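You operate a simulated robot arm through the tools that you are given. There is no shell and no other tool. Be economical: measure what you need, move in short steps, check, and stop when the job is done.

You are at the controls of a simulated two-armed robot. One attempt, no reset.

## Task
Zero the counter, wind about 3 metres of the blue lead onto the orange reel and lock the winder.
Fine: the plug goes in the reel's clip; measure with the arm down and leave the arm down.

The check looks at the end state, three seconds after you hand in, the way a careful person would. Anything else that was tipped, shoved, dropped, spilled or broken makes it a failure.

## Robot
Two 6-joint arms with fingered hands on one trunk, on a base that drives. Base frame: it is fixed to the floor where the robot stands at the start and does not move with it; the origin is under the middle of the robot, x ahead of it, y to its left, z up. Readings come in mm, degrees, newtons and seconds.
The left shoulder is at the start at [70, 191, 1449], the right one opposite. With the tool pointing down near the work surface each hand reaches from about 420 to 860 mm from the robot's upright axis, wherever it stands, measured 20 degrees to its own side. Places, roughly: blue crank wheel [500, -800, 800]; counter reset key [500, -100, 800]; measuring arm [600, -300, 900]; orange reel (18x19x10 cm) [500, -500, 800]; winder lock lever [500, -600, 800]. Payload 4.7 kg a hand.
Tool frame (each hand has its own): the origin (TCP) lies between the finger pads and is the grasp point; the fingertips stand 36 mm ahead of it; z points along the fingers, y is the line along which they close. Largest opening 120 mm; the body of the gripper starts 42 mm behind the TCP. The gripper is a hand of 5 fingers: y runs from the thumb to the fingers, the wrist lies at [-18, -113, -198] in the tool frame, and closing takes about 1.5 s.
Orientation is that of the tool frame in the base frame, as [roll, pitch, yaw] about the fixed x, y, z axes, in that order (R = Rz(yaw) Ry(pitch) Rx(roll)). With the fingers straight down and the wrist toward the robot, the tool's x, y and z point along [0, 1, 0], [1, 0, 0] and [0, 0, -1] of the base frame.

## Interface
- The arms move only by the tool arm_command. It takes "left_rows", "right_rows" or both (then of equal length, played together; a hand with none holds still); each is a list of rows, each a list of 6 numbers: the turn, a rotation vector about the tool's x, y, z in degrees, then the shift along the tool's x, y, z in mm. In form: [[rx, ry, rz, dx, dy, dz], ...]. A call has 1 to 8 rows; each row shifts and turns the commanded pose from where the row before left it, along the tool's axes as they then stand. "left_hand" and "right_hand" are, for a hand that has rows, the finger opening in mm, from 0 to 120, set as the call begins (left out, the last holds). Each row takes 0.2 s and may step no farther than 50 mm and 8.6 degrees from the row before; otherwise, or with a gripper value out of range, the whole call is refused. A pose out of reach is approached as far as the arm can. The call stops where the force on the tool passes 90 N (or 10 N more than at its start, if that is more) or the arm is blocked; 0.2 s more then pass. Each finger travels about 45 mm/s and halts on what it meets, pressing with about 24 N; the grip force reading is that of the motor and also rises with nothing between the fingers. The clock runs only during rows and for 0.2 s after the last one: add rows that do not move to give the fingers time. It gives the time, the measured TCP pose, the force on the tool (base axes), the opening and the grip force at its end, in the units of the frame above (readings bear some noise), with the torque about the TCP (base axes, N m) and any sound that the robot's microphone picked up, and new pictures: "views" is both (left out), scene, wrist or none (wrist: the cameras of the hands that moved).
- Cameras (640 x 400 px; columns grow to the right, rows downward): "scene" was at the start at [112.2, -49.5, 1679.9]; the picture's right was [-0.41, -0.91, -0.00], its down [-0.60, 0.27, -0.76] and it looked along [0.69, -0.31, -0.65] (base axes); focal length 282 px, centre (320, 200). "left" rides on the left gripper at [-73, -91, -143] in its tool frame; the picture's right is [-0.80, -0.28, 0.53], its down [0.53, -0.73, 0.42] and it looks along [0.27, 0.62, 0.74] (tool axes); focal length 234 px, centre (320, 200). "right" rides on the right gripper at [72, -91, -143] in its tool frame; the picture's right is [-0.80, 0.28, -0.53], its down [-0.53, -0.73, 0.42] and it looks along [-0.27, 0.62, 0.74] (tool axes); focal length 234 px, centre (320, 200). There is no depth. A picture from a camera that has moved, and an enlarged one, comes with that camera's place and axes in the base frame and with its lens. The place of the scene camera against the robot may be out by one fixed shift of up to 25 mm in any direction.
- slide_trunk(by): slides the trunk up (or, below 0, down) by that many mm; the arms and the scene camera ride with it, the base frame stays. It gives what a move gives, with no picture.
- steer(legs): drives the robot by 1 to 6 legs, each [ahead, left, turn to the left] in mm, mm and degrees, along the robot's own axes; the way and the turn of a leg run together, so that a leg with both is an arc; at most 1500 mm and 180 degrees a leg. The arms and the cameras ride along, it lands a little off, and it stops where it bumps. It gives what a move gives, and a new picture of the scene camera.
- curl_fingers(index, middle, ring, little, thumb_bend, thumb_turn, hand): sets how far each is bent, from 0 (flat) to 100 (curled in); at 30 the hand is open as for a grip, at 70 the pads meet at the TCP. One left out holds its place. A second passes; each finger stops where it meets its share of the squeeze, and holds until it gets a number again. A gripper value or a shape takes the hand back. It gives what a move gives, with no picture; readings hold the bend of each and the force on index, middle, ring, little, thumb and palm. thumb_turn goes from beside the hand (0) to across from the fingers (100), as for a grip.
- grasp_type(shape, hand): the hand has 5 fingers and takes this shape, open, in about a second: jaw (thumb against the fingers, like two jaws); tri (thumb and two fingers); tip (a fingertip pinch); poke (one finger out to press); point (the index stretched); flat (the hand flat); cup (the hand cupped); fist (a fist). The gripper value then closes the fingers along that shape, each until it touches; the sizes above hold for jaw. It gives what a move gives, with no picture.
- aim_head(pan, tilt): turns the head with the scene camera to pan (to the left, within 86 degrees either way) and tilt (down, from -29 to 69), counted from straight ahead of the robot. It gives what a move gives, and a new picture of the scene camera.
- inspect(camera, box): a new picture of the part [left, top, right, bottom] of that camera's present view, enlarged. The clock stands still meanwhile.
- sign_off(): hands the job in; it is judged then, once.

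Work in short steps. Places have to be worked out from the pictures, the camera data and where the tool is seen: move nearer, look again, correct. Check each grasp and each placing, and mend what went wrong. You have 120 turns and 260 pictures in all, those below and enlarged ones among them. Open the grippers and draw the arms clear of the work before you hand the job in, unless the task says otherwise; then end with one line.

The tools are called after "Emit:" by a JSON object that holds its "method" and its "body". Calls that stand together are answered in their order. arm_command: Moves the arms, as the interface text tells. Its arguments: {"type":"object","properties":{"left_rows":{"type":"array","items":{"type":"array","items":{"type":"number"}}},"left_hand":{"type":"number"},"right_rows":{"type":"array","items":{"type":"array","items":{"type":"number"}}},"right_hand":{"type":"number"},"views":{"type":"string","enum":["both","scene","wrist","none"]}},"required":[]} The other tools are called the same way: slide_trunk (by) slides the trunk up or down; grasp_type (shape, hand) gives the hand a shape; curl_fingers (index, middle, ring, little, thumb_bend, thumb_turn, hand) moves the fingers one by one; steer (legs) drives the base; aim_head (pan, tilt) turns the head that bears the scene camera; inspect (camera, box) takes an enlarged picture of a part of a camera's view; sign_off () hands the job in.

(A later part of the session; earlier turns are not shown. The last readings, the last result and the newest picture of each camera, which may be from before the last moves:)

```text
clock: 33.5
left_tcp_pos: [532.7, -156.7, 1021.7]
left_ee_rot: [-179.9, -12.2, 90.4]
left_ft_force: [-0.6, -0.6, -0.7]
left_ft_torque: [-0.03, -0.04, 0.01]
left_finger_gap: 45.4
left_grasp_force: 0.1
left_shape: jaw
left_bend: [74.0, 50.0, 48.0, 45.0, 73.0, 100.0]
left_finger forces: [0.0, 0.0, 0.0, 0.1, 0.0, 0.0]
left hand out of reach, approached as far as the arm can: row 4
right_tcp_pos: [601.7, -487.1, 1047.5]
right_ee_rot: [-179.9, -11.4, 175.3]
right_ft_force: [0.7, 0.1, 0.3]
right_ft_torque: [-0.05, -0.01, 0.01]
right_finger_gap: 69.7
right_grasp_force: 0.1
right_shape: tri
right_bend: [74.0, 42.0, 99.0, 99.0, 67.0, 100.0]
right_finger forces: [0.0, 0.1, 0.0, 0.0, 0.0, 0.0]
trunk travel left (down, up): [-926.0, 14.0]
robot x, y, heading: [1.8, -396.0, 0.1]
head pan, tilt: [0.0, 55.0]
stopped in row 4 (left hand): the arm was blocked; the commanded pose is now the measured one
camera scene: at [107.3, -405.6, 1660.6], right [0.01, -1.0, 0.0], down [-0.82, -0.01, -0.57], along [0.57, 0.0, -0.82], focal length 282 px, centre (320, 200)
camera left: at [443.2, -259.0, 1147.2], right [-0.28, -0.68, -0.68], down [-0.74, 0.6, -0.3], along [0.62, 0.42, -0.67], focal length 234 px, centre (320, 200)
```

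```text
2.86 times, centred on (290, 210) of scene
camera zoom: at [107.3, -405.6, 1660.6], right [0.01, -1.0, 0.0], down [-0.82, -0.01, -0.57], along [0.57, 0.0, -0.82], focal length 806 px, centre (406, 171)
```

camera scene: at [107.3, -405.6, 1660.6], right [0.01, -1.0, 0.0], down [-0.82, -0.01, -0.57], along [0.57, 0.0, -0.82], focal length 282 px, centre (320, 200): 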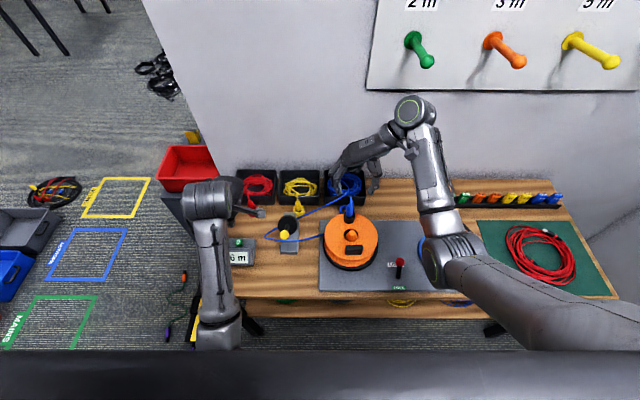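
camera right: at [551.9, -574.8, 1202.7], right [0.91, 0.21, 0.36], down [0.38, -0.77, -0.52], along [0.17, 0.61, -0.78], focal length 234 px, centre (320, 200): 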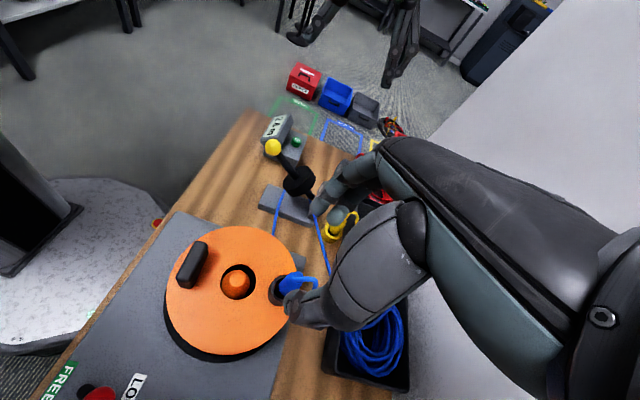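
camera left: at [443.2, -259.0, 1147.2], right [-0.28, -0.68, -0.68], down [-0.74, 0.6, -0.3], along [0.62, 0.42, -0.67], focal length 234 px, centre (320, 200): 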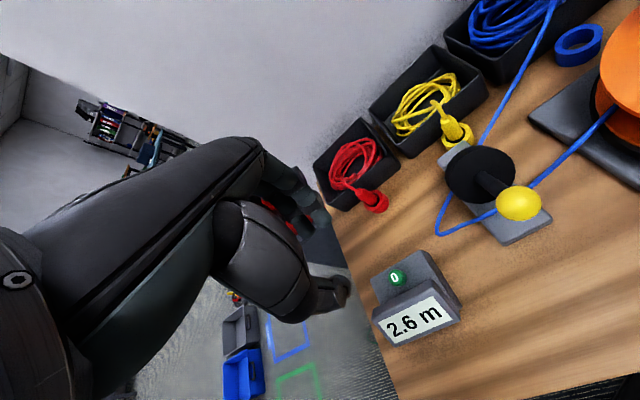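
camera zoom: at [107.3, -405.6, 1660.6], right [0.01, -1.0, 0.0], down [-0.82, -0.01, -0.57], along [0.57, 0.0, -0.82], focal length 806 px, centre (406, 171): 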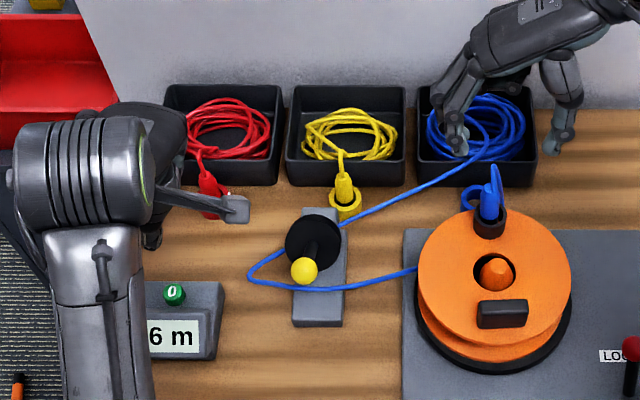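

The left arm hit its limit with this wrist heading. I untilt and swing the left hand's wrist out to the left (yaw toward ~30), mirroring what worked on the right.

Emit:
{"method": "arm_command", "body": {"left_rows": [[0, -6, 0, 0, 0, -5], [0, -6, 0, 0, 0, -5], [0, 0, 8.5, 0, 0, 0], [0, 0, 8.5, 0, 0, 0], [0, 0, 8.5, 0, 0, 0], [0, 0, 8.5, 0, 0, 0], [0, 0, 8.5, 0, 0, 0], [0, 0, 8.5, 0, 0, 0]], "left_hand": 0, "views": "both"}}

```text
clock: 35.3
left_tcp_pos: [534.7, -160.9, 1031.3]
left_ee_rot: [-179.7, 0.1, 39.3]
left_ft_force: [0.1, 0.5, -0.5]
left_ft_torque: [0.01, -0.06, 0.0]
left_finger_gap: 0.0
left_grasp_force: 23.5
left_shape: jaw
left_bend: [70.0, 70.0, 70.0, 70.0, 53.0, 100.0]
left_finger forces: [0.0, 0.0, 0.0, 0.1, 0.0, 0.1]
right_tcp_pos: [602.3, -488.0, 1046.4]
right_ee_rot: [180.0, -11.5, 175.3]
right_ft_force: [0.4, 0.4, -0.1]
right_ft_torque: [0.02, 0.02, 0.01]
right_finger_gap: 69.6
right_grasp_force: 0.2
right_shape: tri
right_bend: [74.0, 42.0, 99.0, 99.0, 67.0, 100.0]
right_finger forces: [0.1, 0.0, 0.0, 0.1, 0.0, 0.1]
trunk travel left (down, up): [-926.0, 14.0]
robot x, y, heading: [-3.0, -393.2, 0.2]
head pan, tilt: [0.0, 55.0]
camera scene: at [108.7, -407.4, 1660.5], right [0.01, -1.0, 0.0], down [-0.82, 0.0, -0.57], along [0.57, 0.0, -0.82], focal length 282 px, centre (320, 200)
camera left: at [421.1, -136.1, 1175.5], right [-0.8, -0.29, -0.52], down [-0.05, 0.91, -0.42], along [0.6, -0.31, -0.74], focal length 234 px, centre (320, 200)
```

scene: 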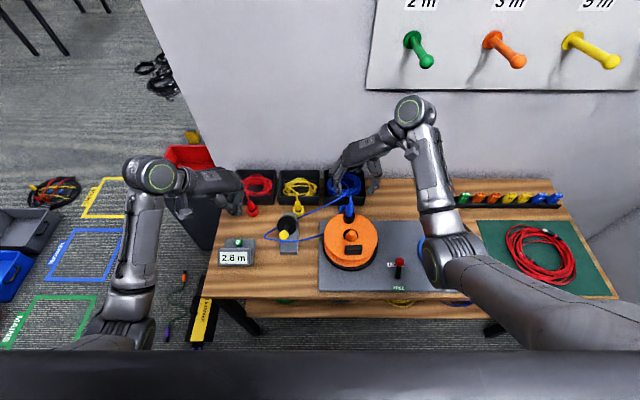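
left: 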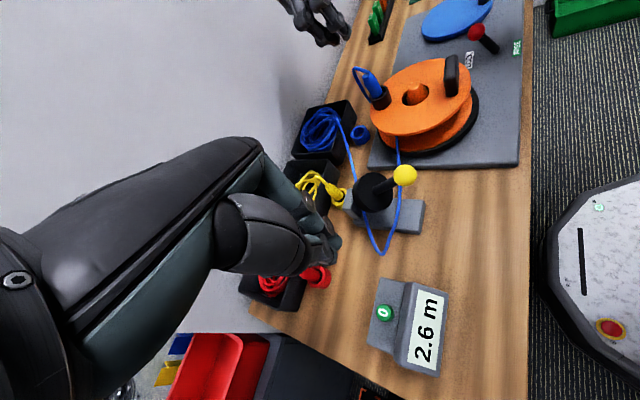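

Knob confirmed at (513,-284,920). I bring the closed left fingers above it.

Emit:
{"method": "arm_command", "body": {"left_rows": [[0, 0, 0, -24, 20, 8], [0, 0, 0, -24, 20, 8], [0, 0, 0, -24, 20, 8], [0, 0, 0, -24, 20, 8], [0, 0, 0, 0, 0, 0]], "views": "both"}}

Emit:
{"method": "inspect", "body": {"camera": "scene", "box": [220, 160, 340, 280]}}

```text
clock: 36.5
left_tcp_pos: [510.5, -283.7, 998.7]
left_ee_rot: [-179.7, 0.0, 39.4]
left_ft_force: [0.2, 0.4, -0.8]
left_ft_torque: [-0.05, -0.03, -0.01]
left_finger_gap: 0.0
left_grasp_force: 23.8
left_shape: jaw
left_bend: [70.0, 70.0, 70.0, 70.0, 53.0, 100.0]
left_finger forces: [0.1, 0.0, 0.0, 0.0, 0.1, 0.0]
right_tcp_pos: [601.0, -487.0, 1046.5]
right_ee_rot: [180.0, -11.3, 175.3]
right_ft_force: [0.0, -1.0, -0.3]
right_ft_torque: [-0.03, -0.05, 0.01]
right_finger_gap: 69.6
right_grasp_force: 0.1
right_shape: tri
right_bend: [74.0, 42.0, 99.0, 99.0, 67.0, 100.0]
right_finger forces: [0.1, 0.1, 0.1, 0.0, 0.0, 0.1]
trunk travel left (down, up): [-926.0, 14.0]
robot x, y, heading: [-0.5, -391.9, 0.3]
head pan, tilt: [0.0, 55.0]
camera scene: at [108.6, -406.7, 1660.5], right [0.01, -1.0, 0.0], down [-0.82, -0.01, -0.57], along [0.57, 0.0, -0.82], focal length 282 px, centre (320, 200)
camera left: at [397.3, -259.1, 1143.0], right [-0.8, -0.29, -0.52], down [-0.06, 0.91, -0.42], along [0.6, -0.31, -0.74], focal length 234 px, centre (320, 200)
```

scene: 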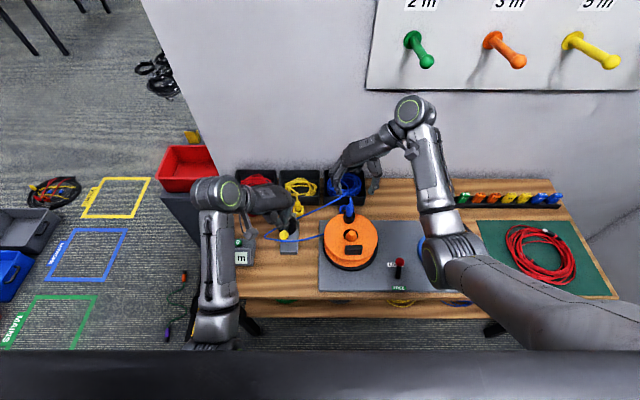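
left: 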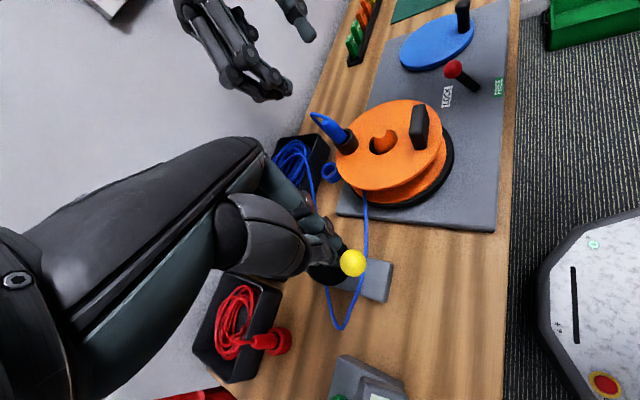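

```text
3.33 times, centred on (280, 220) of scene
camera zoom: at [108.6, -406.7, 1660.5], right [0.01, -1.0, 0.0], down [-0.82, -0.01, -0.57], along [0.57, 0.0, -0.82], focal length 940 px, centre (453, 133)
```

zoom: 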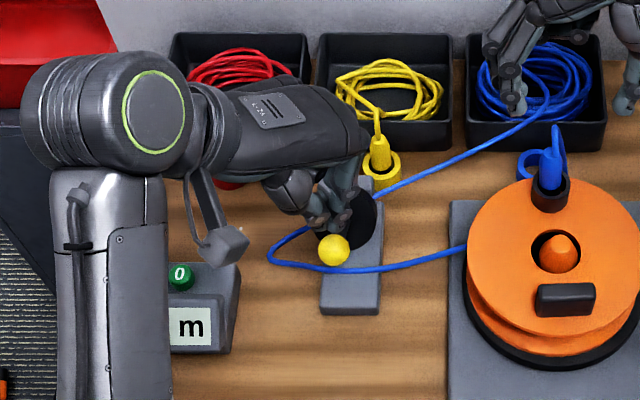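

Fingers are over the knob. I push down slowly, following the arc toward the robot, watching the force.

Emit:
{"method": "arm_command", "body": {"left_rows": [[0, 0, 0, 0, 0, 15], [0, 0, 0, 0, 0, 12], [0, 0, 0, -4, -3, 10], [0, 0, 0, -4, -3, 10], [0, 0, 0, -4, -3, 10], [0, 0, 0, 0, 0, 0]], "views": "wrist"}}

Emit:
{"method": "inspect", "body": {"camera": "scene", "box": [220, 160, 340, 280]}}

```text
clock: 37.9
left_tcp_pos: [495.4, -284.3, 941.6]
left_ee_rot: [-179.7, -0.1, 39.4]
left_ft_force: [0.5, 0.7, 0.7]
left_ft_torque: [0.07, 0.01, -0.03]
left_finger_gap: 0.0
left_grasp_force: 24.0
left_shape: jaw
left_bend: [70.0, 70.0, 70.0, 70.0, 53.0, 100.0]
left_finger forces: [0.0, 0.1, 0.0, 0.0, 0.0, 0.0]
right_tcp_pos: [601.3, -488.3, 1046.5]
right_ee_rot: [180.0, -11.4, 175.3]
right_ft_force: [-0.1, -0.2, 0.2]
right_ft_torque: [-0.02, -0.02, 0.0]
right_finger_gap: 69.5
right_grasp_force: 0.1
right_shape: tri
right_bend: [74.0, 42.0, 99.0, 99.0, 67.0, 100.0]
right_finger forces: [0.0, 0.0, 0.0, 0.0, 0.1, 0.0]
trunk travel left (down, up): [-926.0, 14.0]
robot x, y, heading: [2.2, -394.8, 0.3]
head pan, tilt: [0.0, 55.0]
camera left: at [382.0, -260.2, 1086.2], right [-0.8, -0.29, -0.52], down [-0.06, 0.91, -0.42], along [0.6, -0.31, -0.74], focal length 234 px, centre (320, 200)
```

left: 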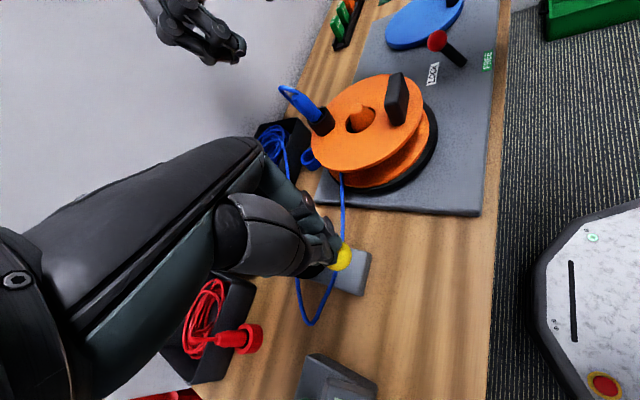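

```text
3.33 times, centred on (280, 220) of scene
camera zoom: at [108.1, -408.0, 1660.5], right [0.01, -1.0, 0.0], down [-0.82, 0.0, -0.57], along [0.57, 0.0, -0.82], focal length 940 px, centre (453, 133)
```

zoom: 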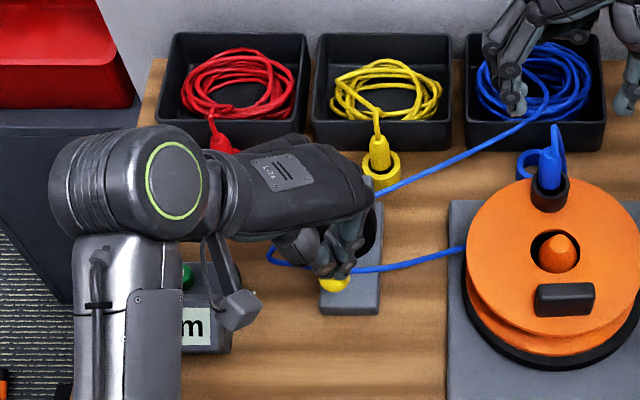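

The knob is going down with little resistance. Continue pushing.

Emit:
{"method": "arm_command", "body": {"left_rows": [[0, 0, 0, -3, -2, 10], [0, 0, 0, -3, -2, 10], [0, 0, 0, -3, -2, 10], [0, 0, 0, -2, -2, 10], [0, 0, 0, 0, 0, 0]], "views": "wrist"}}

Emit:
{"method": "inspect", "body": {"camera": "scene", "box": [220, 160, 340, 280]}}

```text
clock: 39.1
left_tcp_pos: [481.2, -284.2, 901.5]
left_ee_rot: [-179.7, 0.0, 39.4]
left_ft_force: [0.3, 0.8, 0.3]
left_ft_torque: [0.02, -0.02, -0.05]
left_finger_gap: 0.0
left_grasp_force: 24.7
left_shape: jaw
left_bend: [70.0, 70.0, 70.0, 70.0, 53.0, 100.0]
left_finger forces: [0.1, 0.0, 0.1, 0.0, 0.0, 0.0]
right_tcp_pos: [602.6, -489.5, 1046.6]
right_ee_rot: [-179.9, -11.4, 175.3]
right_ft_force: [0.1, -0.3, 0.6]
right_ft_torque: [0.0, -0.03, 0.0]
right_finger_gap: 69.8
right_grasp_force: 0.1
right_shape: tri
right_bend: [74.0, 42.0, 99.0, 99.0, 67.0, 100.0]
right_finger forces: [0.1, 0.0, 0.0, 0.0, 0.0, 0.1]
trunk travel left (down, up): [-926.0, 14.0]
robot x, y, heading: [1.8, -391.6, 0.1]
head pan, tilt: [0.0, 55.0]
camera left: at [368.6, -260.2, 1046.1], right [-0.8, -0.29, -0.52], down [-0.05, 0.91, -0.42], along [0.6, -0.31, -0.74], focal length 234 px, centre (320, 200)
```

left: 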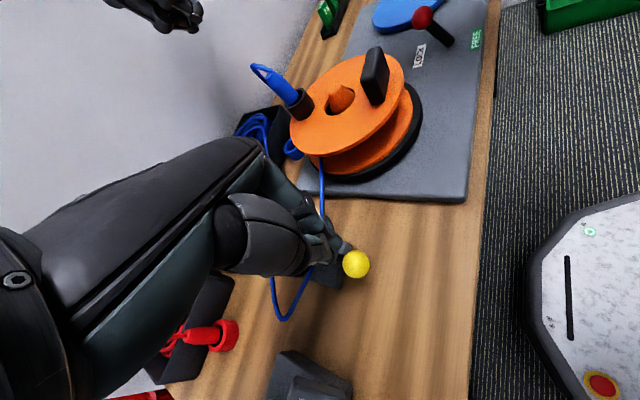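

```text
3.33 times, centred on (280, 220) of scene
camera zoom: at [108.4, -407.9, 1660.5], right [0.01, -1.0, 0.0], down [-0.82, 0.0, -0.57], along [0.57, 0.0, -0.82], focal length 940 px, centre (453, 133)
```

zoom: 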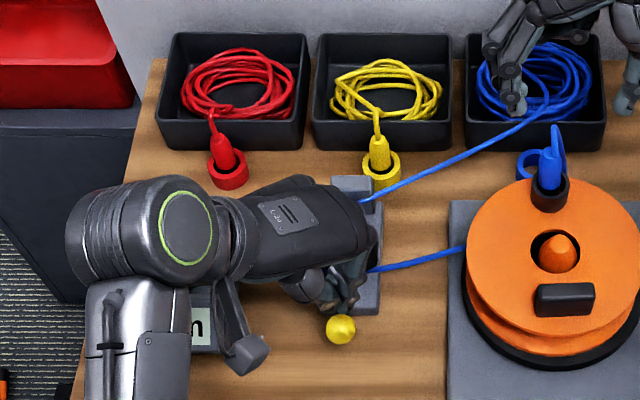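

The knob appears to have dropped to z≈840. I lift the left hand and move aside to inspect the arm.

Emit:
{"method": "arm_command", "body": {"left_rows": [[0, 0, 0, 0, 0, -30], [0, 0, 0, 10, -10, -40], [0, 0, 0, 30, -30, -25], [0, 0, 0, 30, -30, 0], [0, 0, 0, 30, -30, 0]], "views": "wrist"}}

Emit:
{"method": "inspect", "body": {"camera": "scene", "box": [220, 160, 340, 280]}}

```text
clock: 40.3
left_tcp_pos: [494.8, -142.2, 995.8]
left_ee_rot: [-179.7, 0.1, 39.2]
left_ft_force: [0.9, -0.2, -0.1]
left_ft_torque: [-0.04, 0.01, -0.02]
left_finger_gap: 0.0
left_grasp_force: 24.2
left_shape: jaw
left_bend: [70.0, 70.0, 70.0, 70.0, 53.0, 100.0]
left_finger forces: [0.0, 0.0, 0.0, 0.0, 0.1, 0.0]
right_tcp_pos: [601.4, -487.3, 1047.5]
right_ee_rot: [-180.0, -11.3, 175.3]
right_ft_force: [0.1, 0.6, -0.2]
right_ft_torque: [-0.02, -0.02, 0.02]
right_finger_gap: 69.4
right_grasp_force: 0.0
right_shape: tri
right_bend: [74.0, 42.0, 99.0, 99.0, 67.0, 100.0]
right_finger forces: [0.0, 0.0, 0.1, 0.1, 0.0, 0.0]
trunk travel left (down, up): [-926.0, 14.0]
robot x, y, heading: [1.8, -394.4, 0.3]
head pan, tilt: [0.0, 55.0]
camera left: at [382.2, -118.3, 1140.8], right [-0.8, -0.29, -0.52], down [-0.05, 0.91, -0.42], along [0.6, -0.31, -0.74], focal length 234 px, centre (320, 200)
```

left: 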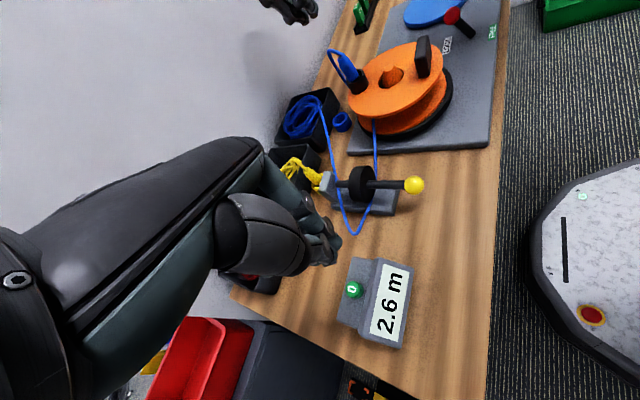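

```text
3.33 times, centred on (280, 220) of scene
camera zoom: at [108.1, -405.7, 1660.5], right [0.01, -1.0, 0.0], down [-0.82, -0.01, -0.57], along [0.57, 0.0, -0.82], focal length 940 px, centre (453, 133)
```

zoom: 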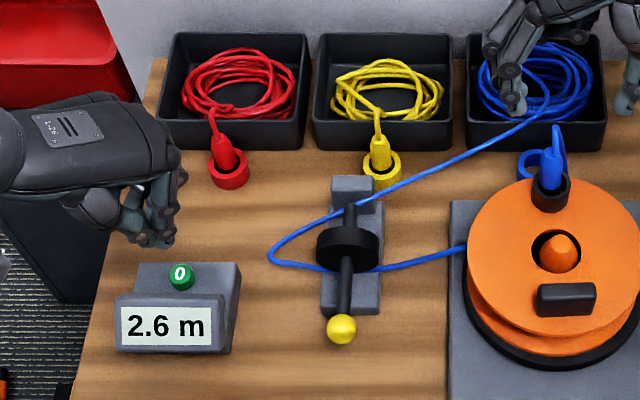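

Emit:
{"method": "inspect", "body": {"camera": "left", "box": [270, 110, 450, 280]}}

Emit:
{"method": "inspect", "body": {"camera": "right", "box": [220, 100, 360, 260]}}

```text
2.35 times, centred on (360, 195) of left
camera zoom: at [382.2, -118.3, 1140.8], right [-0.8, -0.29, -0.52], down [-0.05, 0.91, -0.42], along [0.6, -0.31, -0.74], focal length 551 px, centre (226, 212)
```

zoom: 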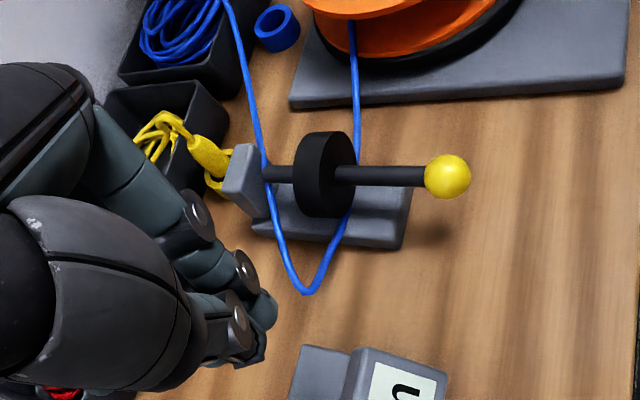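

```text
2.50 times, centred on (290, 180) of right
camera zoom: at [551.7, -573.3, 1202.8], right [0.91, 0.21, 0.36], down [0.38, -0.77, -0.52], along [0.17, 0.61, -0.78], focal length 585 px, centre (395, 250)
```

zoom: 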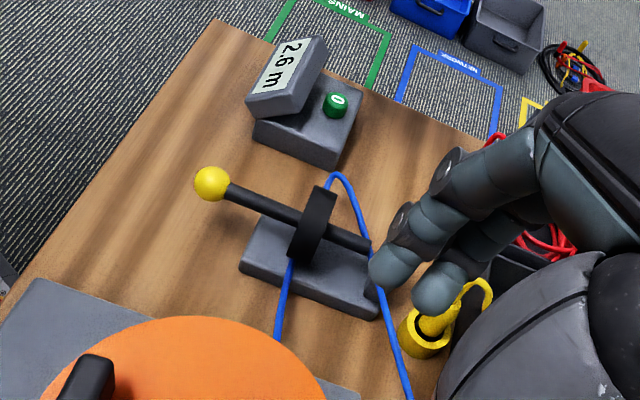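

The arm looks level, but may not be fully seated. I go back over the knob and press further down until real resistance.

Emit:
{"method": "arm_command", "body": {"left_rows": [[0, 0, 0, -36, 32, 0], [0, 0, 0, -36, 32, 0], [0, 0, 0, -36, 32, 30], [0, 0, 0, 0, 0, 40], [0, 0, 0, 0, 0, 20], [0, 0, 0, 0, 0, 10], [0, 0, 0, 0, 0, 10], [0, 0, 0, 0, 0, 0]], "views": "none"}}

Emit:
{"method": "inspect", "body": {"camera": "scene", "box": [220, 160, 340, 280]}}

Emit:
{"method": "inspect", "body": {"camera": "right", "box": [220, 100, 360, 260]}}

```text
refused: row 3 steps farther than a row can; nothing moved
```

```text
3.33 times, centred on (280, 220) of scene
camera zoom: at [108.1, -405.7, 1660.5], right [0.01, -1.0, 0.0], down [-0.82, -0.01, -0.57], along [0.57, 0.0, -0.82], focal length 940 px, centre (453, 133)
```

zoom: 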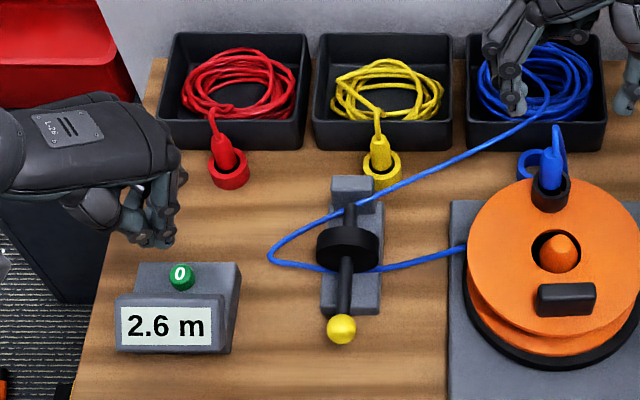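

```text
2.50 times, centred on (290, 180) of right
camera zoom: at [551.7, -573.3, 1202.8], right [0.91, 0.21, 0.36], down [0.38, -0.77, -0.52], along [0.17, 0.61, -0.78], focal length 585 px, centre (395, 250)
```

zoom: 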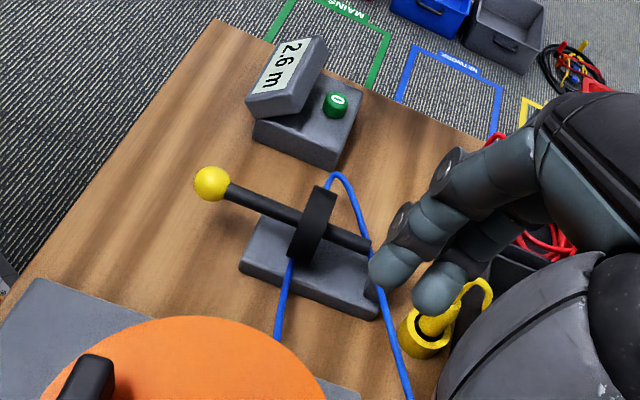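

Row step too large; I redo it with smaller steps.

Emit:
{"method": "arm_command", "body": {"left_rows": [[0, 0, 0, -36, 32, 0], [0, 0, 0, -36, 32, 0], [0, 0, 0, -36, 31, 8], [0, 0, 0, 0, 0, 40], [0, 0, 0, 0, 0, 35], [0, 0, 0, 0, 0, 15], [0, 0, 0, 0, 0, 10], [0, 0, 0, 0, 0, 0]], "views": "none"}}

Emit:
{"method": "inspect", "body": {"camera": "scene", "box": [220, 160, 340, 280]}}

Emit:
{"method": "inspect", "body": {"camera": "right", "box": [220, 100, 360, 260]}}

```text
clock: 42.1
left_tcp_pos: [471.0, -286.2, 889.1]
left_ee_rot: [-179.5, 0.0, 39.4]
left_ft_force: [-0.2, 0.4, -0.5]
left_ft_torque: [-0.06, 0.0, 0.02]
left_finger_gap: 0.1
left_grasp_force: 23.3
left_shape: jaw
left_bend: [70.0, 70.0, 70.0, 70.0, 53.0, 100.0]
left_finger forces: [0.0, 0.1, 0.0, 0.0, 0.0, 0.0]
right_tcp_pos: [601.9, -488.6, 1047.7]
right_ee_rot: [180.0, -11.5, 175.3]
right_ft_force: [0.0, -0.8, 0.2]
right_ft_torque: [0.0, -0.04, 0.01]
right_finger_gap: 69.8
right_grasp_force: 0.1
right_shape: tri
right_bend: [74.0, 42.0, 99.0, 99.0, 67.0, 100.0]
right_finger forces: [0.0, 0.1, 0.0, 0.0, 0.1, 0.0]
trunk travel left (down, up): [-926.0, 14.0]
robot x, y, heading: [2.4, -396.3, 0.2]
head pan, tilt: [0.0, 55.0]
```

```text
3.33 times, centred on (280, 220) of scene
camera zoom: at [108.0, -408.1, 1660.5], right [0.01, -1.0, 0.0], down [-0.82, 0.0, -0.57], along [0.57, 0.0, -0.82], focal length 940 px, centre (453, 133)
```

zoom: 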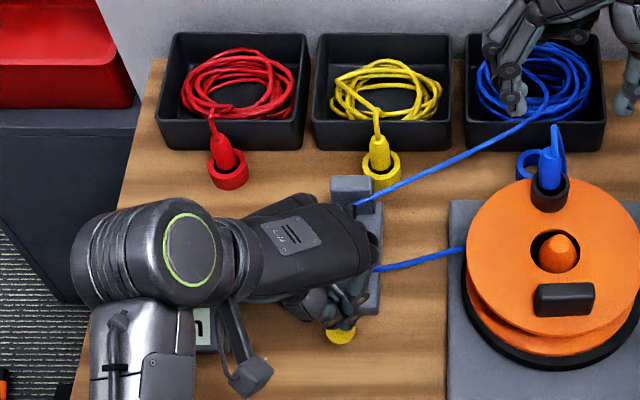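

```text
2.50 times, centred on (290, 180) of right
camera zoom: at [551.7, -574.9, 1202.6], right [0.91, 0.21, 0.36], down [0.38, -0.77, -0.52], along [0.17, 0.61, -0.78], focal length 585 px, centre (395, 250)
```

zoom: 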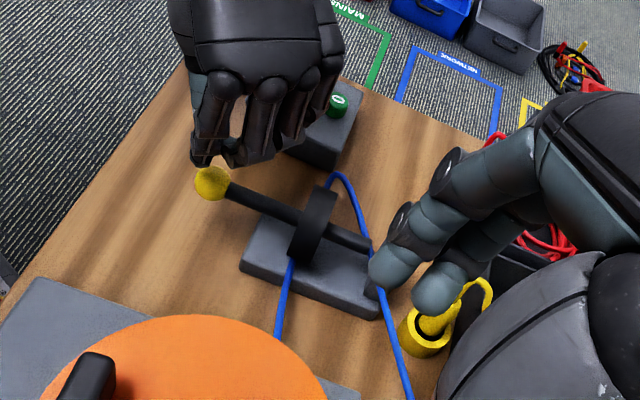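

Not touching yet. Push another 20-30 mm in small steps.

Emit:
{"method": "arm_command", "body": {"left_rows": [[0, 0, 0, 0, 0, 6], [0, 0, 0, 0, 0, 6], [0, 0, 0, 0, 0, 5], [0, 0, 0, 0, 0, 5], [0, 0, 0, 0, 0, 0]], "views": "none"}}

Emit:
{"method": "inspect", "body": {"camera": "right", "box": [220, 100, 360, 260]}}

```text
clock: 43.3
left_tcp_pos: [472.3, -286.7, 868.2]
left_ee_rot: [-179.8, -0.1, 39.4]
left_ft_force: [0.4, -0.4, 14.1]
left_ft_torque: [0.06, -0.08, -0.02]
left_finger_gap: 0.0
left_grasp_force: 23.8
left_shape: jaw
left_bend: [70.0, 70.0, 70.0, 70.0, 53.0, 100.0]
left_finger forces: [0.1, 21.1, 0.1, 0.1, 0.0, 0.0]
right_tcp_pos: [601.1, -488.1, 1046.8]
right_ee_rot: [180.0, -11.4, 175.3]
right_ft_force: [0.0, -0.2, -0.2]
right_ft_torque: [0.01, -0.01, 0.01]
right_finger_gap: 69.8
right_grasp_force: 0.1
right_shape: tri
right_bend: [74.0, 42.0, 99.0, 99.0, 67.0, 100.0]
right_finger forces: [0.0, 0.0, 0.1, 0.0, 0.0, 0.1]
trunk travel left (down, up): [-926.0, 14.0]
robot x, y, heading: [1.7, -396.5, 0.4]
head pan, tilt: [0.0, 55.0]
```

```text
2.50 times, centred on (290, 180) of right
camera zoom: at [551.0, -575.1, 1203.1], right [0.91, 0.21, 0.36], down [0.38, -0.77, -0.52], along [0.17, 0.61, -0.78], focal length 585 px, centre (395, 250)
```

zoom: 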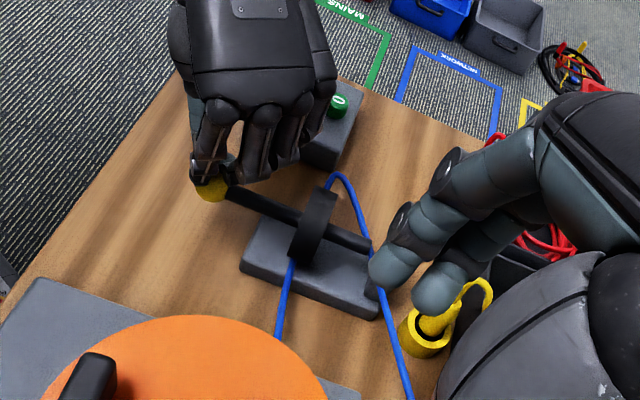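

Firm resistance with no motion: the measuring arm is fully down. I lift, form a poking finger, and move above the reset key (≈539,-120,815).

Emit:
{"method": "arm_command", "body": {"left_rows": [[0, 0, 0, 0, 0, -30], [0, 0, 0, 0, 0, -40], [0, 0, 0, 0, 0, -40], [0, 0, 0, 39.5, -21.4, 0], [0, 0, 0, 39.5, -21.4, 0], [0, 0, 0, 39.5, -21.4, 0], [0, 0, 0, 39.5, -21.4, 0], [0, 0, 0, 0, 0, 0]], "views": "none"}}

Emit:
{"method": "grasp_type", "body": {"shape": "poke", "hand": "left"}}

Emit:
{"method": "arm_command", "body": {"left_rows": [[0, 0, 0, 0, 0, 10], [0, 0, 0, 0, 0, 0]], "views": "both"}}

Emit:
{"method": "inspect", "body": {"camera": "scene", "box": [200, 160, 300, 280]}}

Emit:
{"method": "inspect", "body": {"camera": "left", "box": [240, 180, 400, 340]}}

```text
clock: 45.1
left_tcp_pos: [538.7, -119.7, 979.2]
left_ee_rot: [-179.7, -0.1, 39.5]
left_ft_force: [-0.2, -0.5, -0.7]
left_ft_torque: [0.02, -0.02, -0.03]
left_finger_gap: 0.1
left_grasp_force: 23.9
left_shape: jaw
left_bend: [70.0, 70.0, 70.0, 70.0, 53.0, 100.0]
left_finger forces: [0.0, 0.1, 0.0, 0.0, 0.0, 0.1]
right_tcp_pos: [601.9, -488.7, 1047.4]
right_ee_rot: [-180.0, -11.4, 175.3]
right_ft_force: [-0.8, 0.3, 0.7]
right_ft_torque: [0.0, -0.03, -0.01]
right_finger_gap: 70.0
right_grasp_force: 0.1
right_shape: tri
right_bend: [74.0, 42.0, 99.0, 99.0, 67.0, 100.0]
right_finger forces: [0.0, 0.0, 0.1, 0.0, 0.1, 0.0]
trunk travel left (down, up): [-926.0, 14.0]
robot x, y, heading: [-3.6, -394.6, 0.4]
head pan, tilt: [0.0, 55.0]
```

```text
clock: 46.0
left_tcp_pos: [540.1, -119.7, 977.7]
left_ee_rot: [-179.7, 0.0, 39.3]
left_ft_force: [-0.8, 0.0, 0.3]
left_ft_torque: [0.03, 0.0, -0.02]
left_finger_gap: 0.0
left_grasp_force: 0.2
left_shape: poke
left_bend: [70.0, 70.0, 99.0, 99.0, 100.0, 100.0]
left_finger forces: [0.1, 0.0, 0.0, 0.0, 0.1, 0.0]
right_tcp_pos: [601.9, -488.2, 1047.7]
right_ee_rot: [-179.9, -11.4, 175.4]
right_ft_force: [0.8, 0.2, 0.2]
right_ft_torque: [0.01, -0.01, -0.01]
right_finger_gap: 69.5
right_grasp_force: 0.0
right_shape: tri
right_bend: [74.0, 42.0, 99.0, 99.0, 67.0, 100.0]
right_finger forces: [0.0, 0.1, 0.0, 0.1, 0.0, 0.0]
trunk travel left (down, up): [-926.0, 14.0]
robot x, y, heading: [5.2, -393.7, 0.2]
head pan, tilt: [0.0, 55.0]
```

```text
clock: 46.6
left_tcp_pos: [539.5, -120.4, 967.4]
left_ee_rot: [-179.6, 0.0, 39.5]
left_ft_force: [0.1, 0.1, 0.0]
left_ft_torque: [0.0, 0.01, -0.03]
left_finger_gap: 0.2
left_grasp_force: 0.2
left_shape: poke
left_bend: [70.0, 70.0, 99.0, 99.0, 100.0, 100.0]
left_finger forces: [0.1, 0.1, 0.0, 0.0, 0.0, 0.2]
right_tcp_pos: [603.7, -487.2, 1045.3]
right_ee_rot: [-180.0, -11.5, 175.3]
right_ft_force: [0.2, 0.0, -0.8]
right_ft_torque: [0.0, -0.05, -0.01]
right_finger_gap: 69.8
right_grasp_force: 0.1
right_shape: tri
right_bend: [74.0, 42.0, 99.0, 99.0, 67.0, 100.0]
right_finger forces: [0.0, 0.0, 0.0, 0.1, 0.0, 0.0]
trunk travel left (down, up): [-926.0, 14.0]
robot x, y, heading: [-2.2, -394.4, 0.2]
head pan, tilt: [0.0, 55.0]
camera scene: at [108.3, -407.6, 1660.5], right [0.01, -1.0, 0.0], down [-0.82, 0.0, -0.57], along [0.57, 0.0, -0.82], focal length 282 px, centre (320, 200)
camera left: at [426.4, -95.7, 1112.1], right [-0.8, -0.29, -0.52], down [-0.06, 0.91, -0.42], along [0.6, -0.31, -0.74], focal length 234 px, centre (320, 200)
```

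scene: 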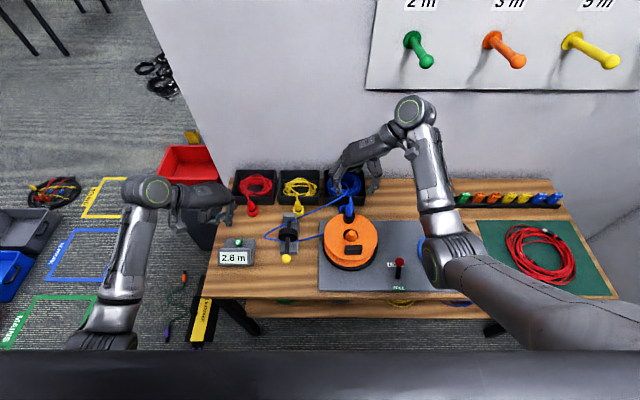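
left: 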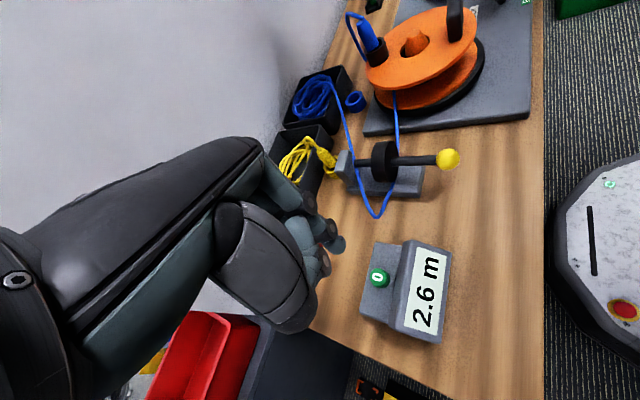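

```text
3.33 times, centred on (250, 220) of scene
camera zoom: at [108.3, -407.6, 1660.5], right [0.01, -1.0, 0.0], down [-0.82, 0.0, -0.57], along [0.57, 0.0, -0.82], focal length 940 px, centre (553, 133)
```

zoom: 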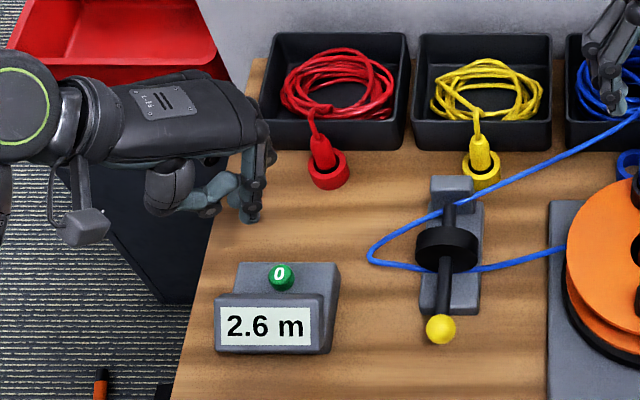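

```text
2.50 times, centred on (320, 260) of left
camera zoom: at [426.4, -95.7, 1112.1], right [-0.8, -0.29, -0.52], down [-0.06, 0.91, -0.42], along [0.6, -0.31, -0.74], focal length 585 px, centre (320, 50)
```

zoom: 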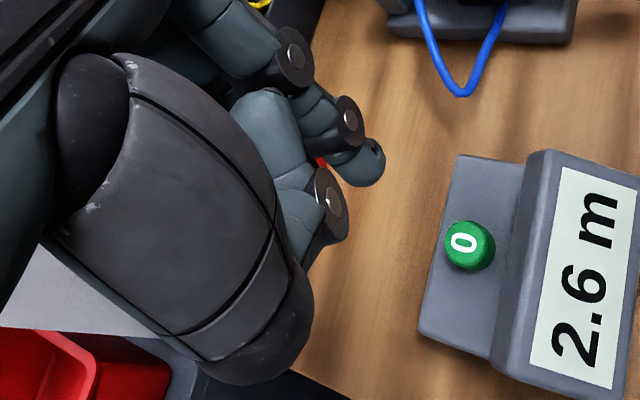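

In "poke" the index is at bend 70 and not much longer than the thumb. I straighten the index more and curl the middle, then locate the tip.

Emit:
{"method": "curl_fingers", "body": {"hand": "left", "index": 45, "middle": 100}}

Emit:
{"method": "inspect", "body": {"camera": "scene", "box": [200, 160, 300, 280]}}

Emit:
{"method": "inspect", "body": {"camera": "left", "box": [240, 180, 400, 340]}}

Emit:
{"method": "inspect", "body": {"camera": "right", "box": [220, 40, 400, 200]}}

```text
clock: 47.6
left_tcp_pos: [539.2, -119.5, 968.6]
left_ee_rot: [-179.7, 0.0, 39.4]
left_ft_force: [-1.0, -0.5, -0.1]
left_ft_torque: [0.04, 0.01, 0.04]
left_finger_gap: 60.9
left_grasp_force: 0.0
left_shape: fingers
left_bend: [45.0, 100.0, 99.0, 99.0, 100.0, 100.0]
left_finger forces: [0.0, 0.1, 0.1, 0.1, 0.1, 0.0]
right_tcp_pos: [602.3, -487.5, 1046.4]
right_ee_rot: [-180.0, -11.4, 175.3]
right_ft_force: [-0.3, 0.2, 0.1]
right_ft_torque: [-0.01, -0.01, -0.02]
right_finger_gap: 69.8
right_grasp_force: 0.1
right_shape: tri
right_bend: [74.0, 42.0, 99.0, 99.0, 67.0, 100.0]
right_finger forces: [0.0, 0.0, 0.1, 0.0, 0.0, 0.0]
trunk travel left (down, up): [-926.0, 14.0]
robot x, y, heading: [3.2, -395.1, 0.3]
head pan, tilt: [0.0, 55.0]
```

```text
3.33 times, centred on (250, 220) of scene
camera zoom: at [108.3, -407.8, 1660.5], right [0.01, -1.0, 0.0], down [-0.82, 0.0, -0.57], along [0.57, 0.0, -0.82], focal length 940 px, centre (553, 133)
```

zoom: 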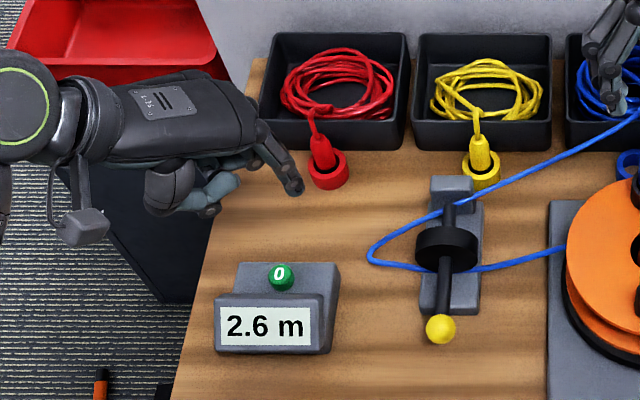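

```text
2.50 times, centred on (320, 260) of left
camera zoom: at [426.3, -95.7, 1112.2], right [-0.8, -0.29, -0.52], down [-0.06, 0.91, -0.42], along [0.6, -0.31, -0.74], focal length 585 px, centre (320, 50)
```

zoom: 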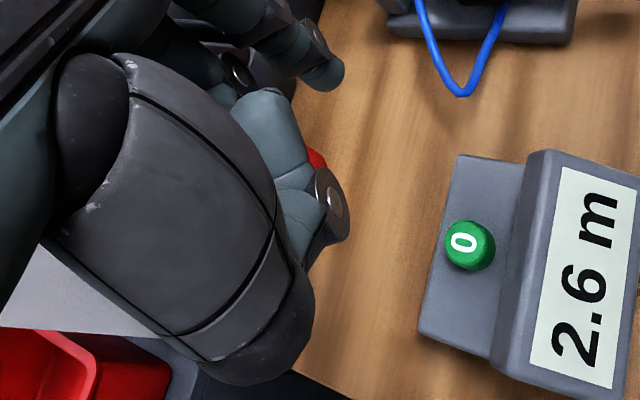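

```text
2.50 times, centred on (310, 120) of right
camera zoom: at [551.9, -574.7, 1202.5], right [0.91, 0.21, 0.36], down [0.38, -0.77, -0.52], along [0.17, 0.61, -0.78], focal length 585 px, centre (345, 400)
```

zoom: 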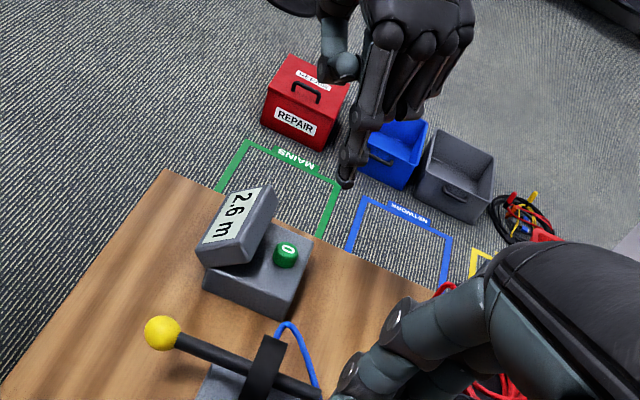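

Index tip is at ≈TCP+(28,-40,-43). I position it just above the green key.

Emit:
{"method": "arm_command", "body": {"left_rows": [[0, 0, 0, 2.5, -23.5, 15], [0, 0, 0, 2.4, -23.5, 15], [0, 0, 0, 0, 0, 35], [0, 0, 0, 0, 0, 22], [0, 0, 0, 0, 0, 0]], "views": "none"}}

Emit:
{"method": "inspect", "body": {"camera": "scene", "box": [200, 200, 280, 280]}}

Emit:
{"method": "inspect", "body": {"camera": "left", "box": [240, 180, 400, 340]}}

Emit:
{"method": "inspect", "body": {"camera": "right", "box": [240, 80, 360, 180]}}

```text
clock: 48.8
left_tcp_pos: [513.4, -80.1, 881.9]
left_ee_rot: [-179.8, -0.1, 39.4]
left_ft_force: [0.1, -0.9, 0.9]
left_ft_torque: [-0.02, 0.02, -0.02]
left_finger_gap: 60.8
left_grasp_force: 0.0
left_shape: fingers
left_bend: [45.0, 100.0, 99.0, 99.0, 100.0, 100.0]
left_finger forces: [0.2, 0.0, 0.1, 0.0, 0.1, 0.0]
right_tcp_pos: [601.0, -487.2, 1046.6]
right_ee_rot: [-179.9, -11.4, 175.2]
right_ft_force: [-0.4, 0.3, -0.4]
right_ft_torque: [0.0, 0.0, -0.02]
right_finger_gap: 69.5
right_grasp_force: 0.0
right_shape: tri
right_bend: [74.0, 42.0, 99.0, 99.0, 67.0, 100.0]
right_finger forces: [0.0, 0.0, 0.0, 0.0, 0.1, 0.0]
trunk travel left (down, up): [-926.0, 14.0]
robot x, y, heading: [0.8, -391.3, 0.2]
head pan, tilt: [0.0, 55.0]
```

```text
5.00 times, centred on (240, 240) of scene
camera zoom: at [107.8, -407.4, 1660.6], right [0.01, -1.0, 0.0], down [-0.82, -0.01, -0.57], along [0.57, 0.0, -0.82], focal length 1410 px, centre (720, 0)
```

zoom: 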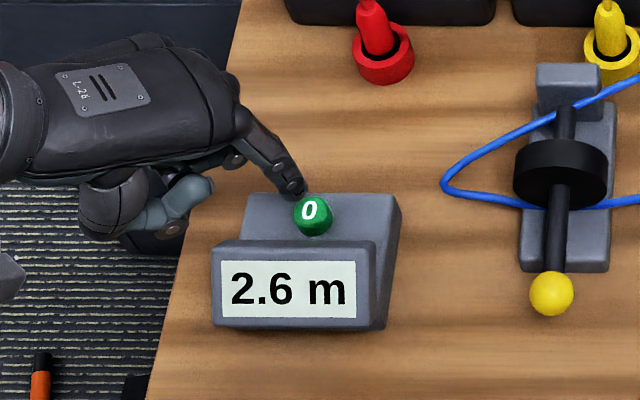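

```text
2.50 times, centred on (320, 260) of left
camera zoom: at [399.6, -55.4, 1025.5], right [-0.8, -0.29, -0.52], down [-0.06, 0.91, -0.42], along [0.6, -0.31, -0.74], focal length 585 px, centre (320, 50)
```

zoom: 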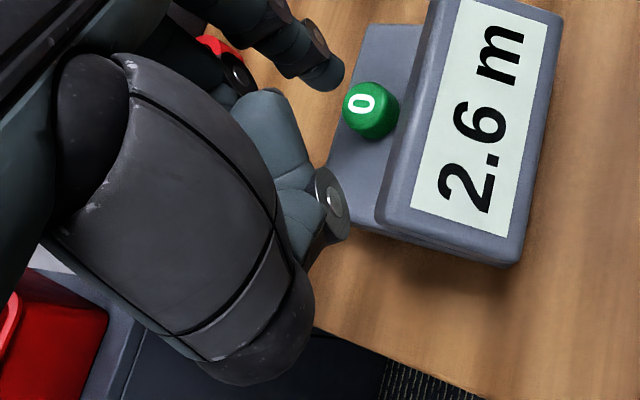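

```text
4.00 times, centred on (300, 130) of right
camera zoom: at [551.6, -574.4, 1202.7], right [0.91, 0.21, 0.36], down [0.38, -0.77, -0.52], along [0.17, 0.61, -0.78], focal length 937 px, centre (400, 480)
```

zoom: 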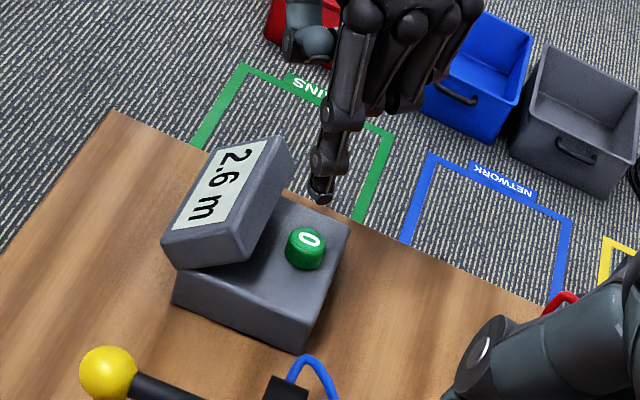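

Tip is directly above the key (about 30 mm). Press down gently.

Emit:
{"method": "arm_command", "body": {"left_rows": [[0, 0, 0, 0, 0, 14], [0, 0, 0, 0, 0, 10], [0, 0, 0, 0, 0, 5], [0, 0, 0, 0, 0, 4], [0, 0, 0, 0, 0, 4], [0, 0, 0, 0, 0, 0]], "views": "none"}}

Emit:
{"method": "inspect", "body": {"camera": "scene", "box": [200, 200, 280, 280]}}

```text
clock: 50.2
left_tcp_pos: [513.4, -80.0, 844.2]
left_ee_rot: [-179.7, 0.1, 39.4]
left_ft_force: [-0.2, 1.2, 2.4]
left_ft_torque: [-0.09, -0.01, 0.01]
left_finger_gap: 61.0
left_grasp_force: 0.9
left_shape: fingers
left_bend: [45.0, 100.0, 99.0, 99.0, 100.0, 100.0]
left_finger forces: [1.8, 0.0, 0.0, 0.0, 0.0, 0.0]
right_tcp_pos: [602.6, -488.0, 1046.9]
right_ee_rot: [-179.9, -11.4, 175.3]
right_ft_force: [0.0, 0.1, 0.0]
right_ft_torque: [-0.02, 0.01, 0.01]
right_finger_gap: 69.6
right_grasp_force: 0.1
right_shape: tri
right_bend: [74.0, 42.0, 99.0, 99.0, 67.0, 100.0]
right_finger forces: [0.0, 0.0, 0.1, 0.1, 0.0, 0.0]
trunk travel left (down, up): [-926.0, 14.0]
robot x, y, heading: [1.4, -390.4, 0.4]
head pan, tilt: [0.0, 55.0]
heard: click
```

```text
5.00 times, centred on (240, 240) of scene
camera zoom: at [108.0, -407.9, 1660.6], right [0.01, -1.0, 0.0], down [-0.82, 0.0, -0.57], along [0.57, 0.0, -0.82], focal length 1410 px, centre (720, 0)
```

zoom: 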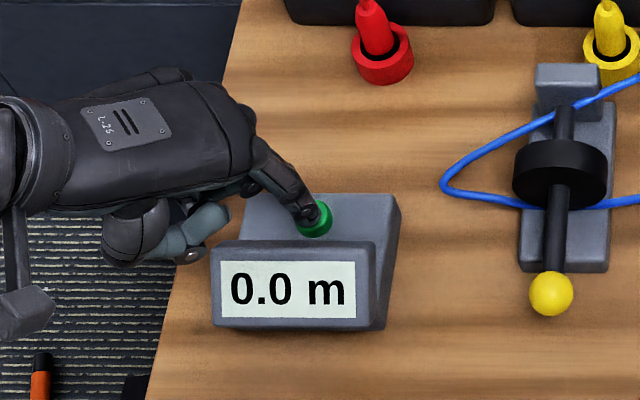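

Counter reads 0.0 m with a click. I raise the left hand clear and start re-orienting the right hand (level it, turn wrist back toward the robot).

Emit:
{"method": "arm_command", "body": {"left_rows": [[0, 0, 0, 0, 0, -20], [0, 0, 0, 0, 0, -30], [0, 0, 0, 0, 0, -40], [0, 0, 0, 0, 0, -40], [0, 0, 0, 0, 0, 0], [0, 0, 0, 0, 0, 0], [0, 0, 0, 0, 0, 0], [0, 0, 0, 0, 0, 0]], "right_rows": [[0, -5.7, 0, 0, 0, -5], [0, -5.7, 0, 0, 0, -5], [0, 0, 8.5, 0, 0, 0], [0, 0, 8.5, 0, 0, 0], [0, 0, 8.5, 0, 0, 0], [0, 0, 8.5, 0, 0, 0], [0, 0, 8.5, 0, 0, 0], [0, 0, 8.5, 0, 0, 0]], "right_hand": 0, "views": "none"}}

Emit:
{"method": "arm_command", "body": {"right_rows": [[0, 0, 8.5, 0, 0, 0], [0, 0, 8.5, 0, 0, 0], [0, 0, 8.5, 0, 0, 0], [0, 0, 0, 0, 0, 0]], "views": "both"}}

```text
clock: 52.0
left_tcp_pos: [514.6, -78.8, 973.0]
left_ee_rot: [-179.6, -0.1, 39.5]
left_ft_force: [0.4, 0.2, -0.9]
left_ft_torque: [-0.01, 0.03, 0.01]
left_finger_gap: 60.8
left_grasp_force: 0.1
left_shape: fingers
left_bend: [45.0, 100.0, 99.0, 99.0, 100.0, 100.0]
left_finger forces: [0.1, 0.0, 0.1, 0.0, 0.0, 0.1]
right_tcp_pos: [603.0, -487.6, 1056.9]
right_ee_rot: [180.0, 0.0, 124.3]
right_ft_force: [0.4, 0.3, 1.1]
right_ft_torque: [-0.01, 0.03, 0.02]
right_finger_gap: 0.1
right_grasp_force: 23.5
right_shape: tri
right_bend: [70.0, 70.0, 100.0, 100.0, 51.0, 100.0]
right_finger forces: [0.0, 0.1, 0.0, 0.0, 0.1, 0.0]
trunk travel left (down, up): [-926.0, 14.0]
robot x, y, heading: [-0.6, -395.0, 0.2]
head pan, tilt: [0.0, 55.0]
```

```text
clock: 53.2
left_tcp_pos: [513.6, -80.9, 973.2]
left_ee_rot: [-179.6, 0.0, 39.4]
left_ft_force: [-0.4, -0.8, -0.9]
left_ft_torque: [0.0, -0.01, 0.02]
left_finger_gap: 61.2
left_grasp_force: 0.0
left_shape: fingers
left_bend: [45.0, 100.0, 99.0, 99.0, 100.0, 100.0]
left_finger forces: [0.1, 0.1, 0.1, 0.0, 0.1, 0.0]
right_tcp_pos: [625.3, -553.1, 1063.3]
right_ee_rot: [178.3, 7.3, 96.7]
right_ft_force: [0.2, -0.4, 0.4]
right_ft_torque: [-0.01, 0.02, 0.0]
right_finger_gap: 0.0
right_grasp_force: 24.0
right_shape: tri
right_bend: [70.0, 70.0, 100.0, 100.0, 51.0, 100.0]
right_finger forces: [0.0, 0.0, 0.0, 0.1, 0.0, 0.0]
trunk travel left (down, up): [-926.0, 14.0]
robot x, y, heading: [2.6, -394.5, 0.2]
head pan, tilt: [0.0, 55.0]
stopped in row 4 (right hand): the arm was blocked; the commanded pose is now the measured one
camera scene: at [108.3, -407.9, 1660.5], right [0.01, -1.0, 0.0], down [-0.82, 0.0, -0.57], along [0.57, 0.0, -0.82], focal length 282 px, centre (320, 200)
camera right: at [520.9, -474.2, 1195.0], right [0.35, -0.69, 0.63], down [-0.65, -0.67, -0.38], along [0.68, -0.28, -0.68], focal length 234 px, centre (320, 200)
```

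scene: 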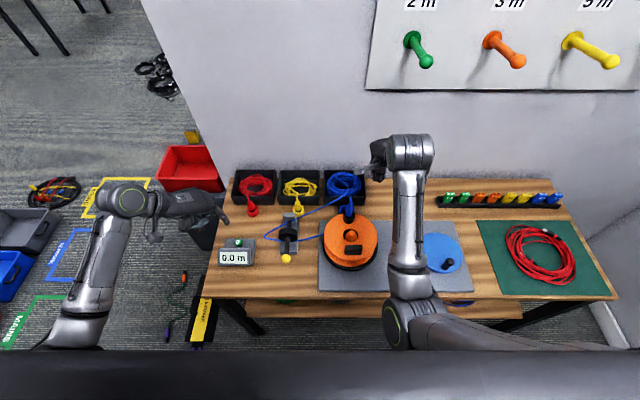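
right: 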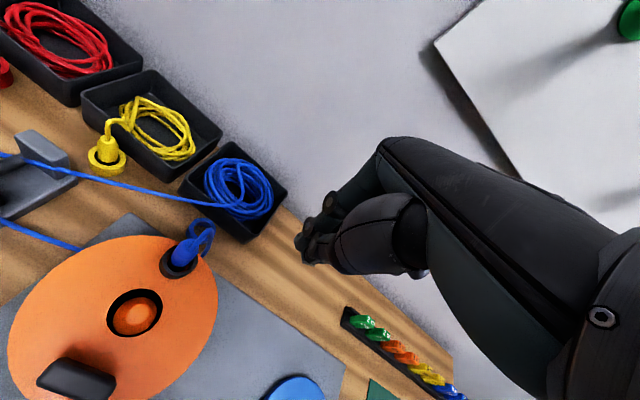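

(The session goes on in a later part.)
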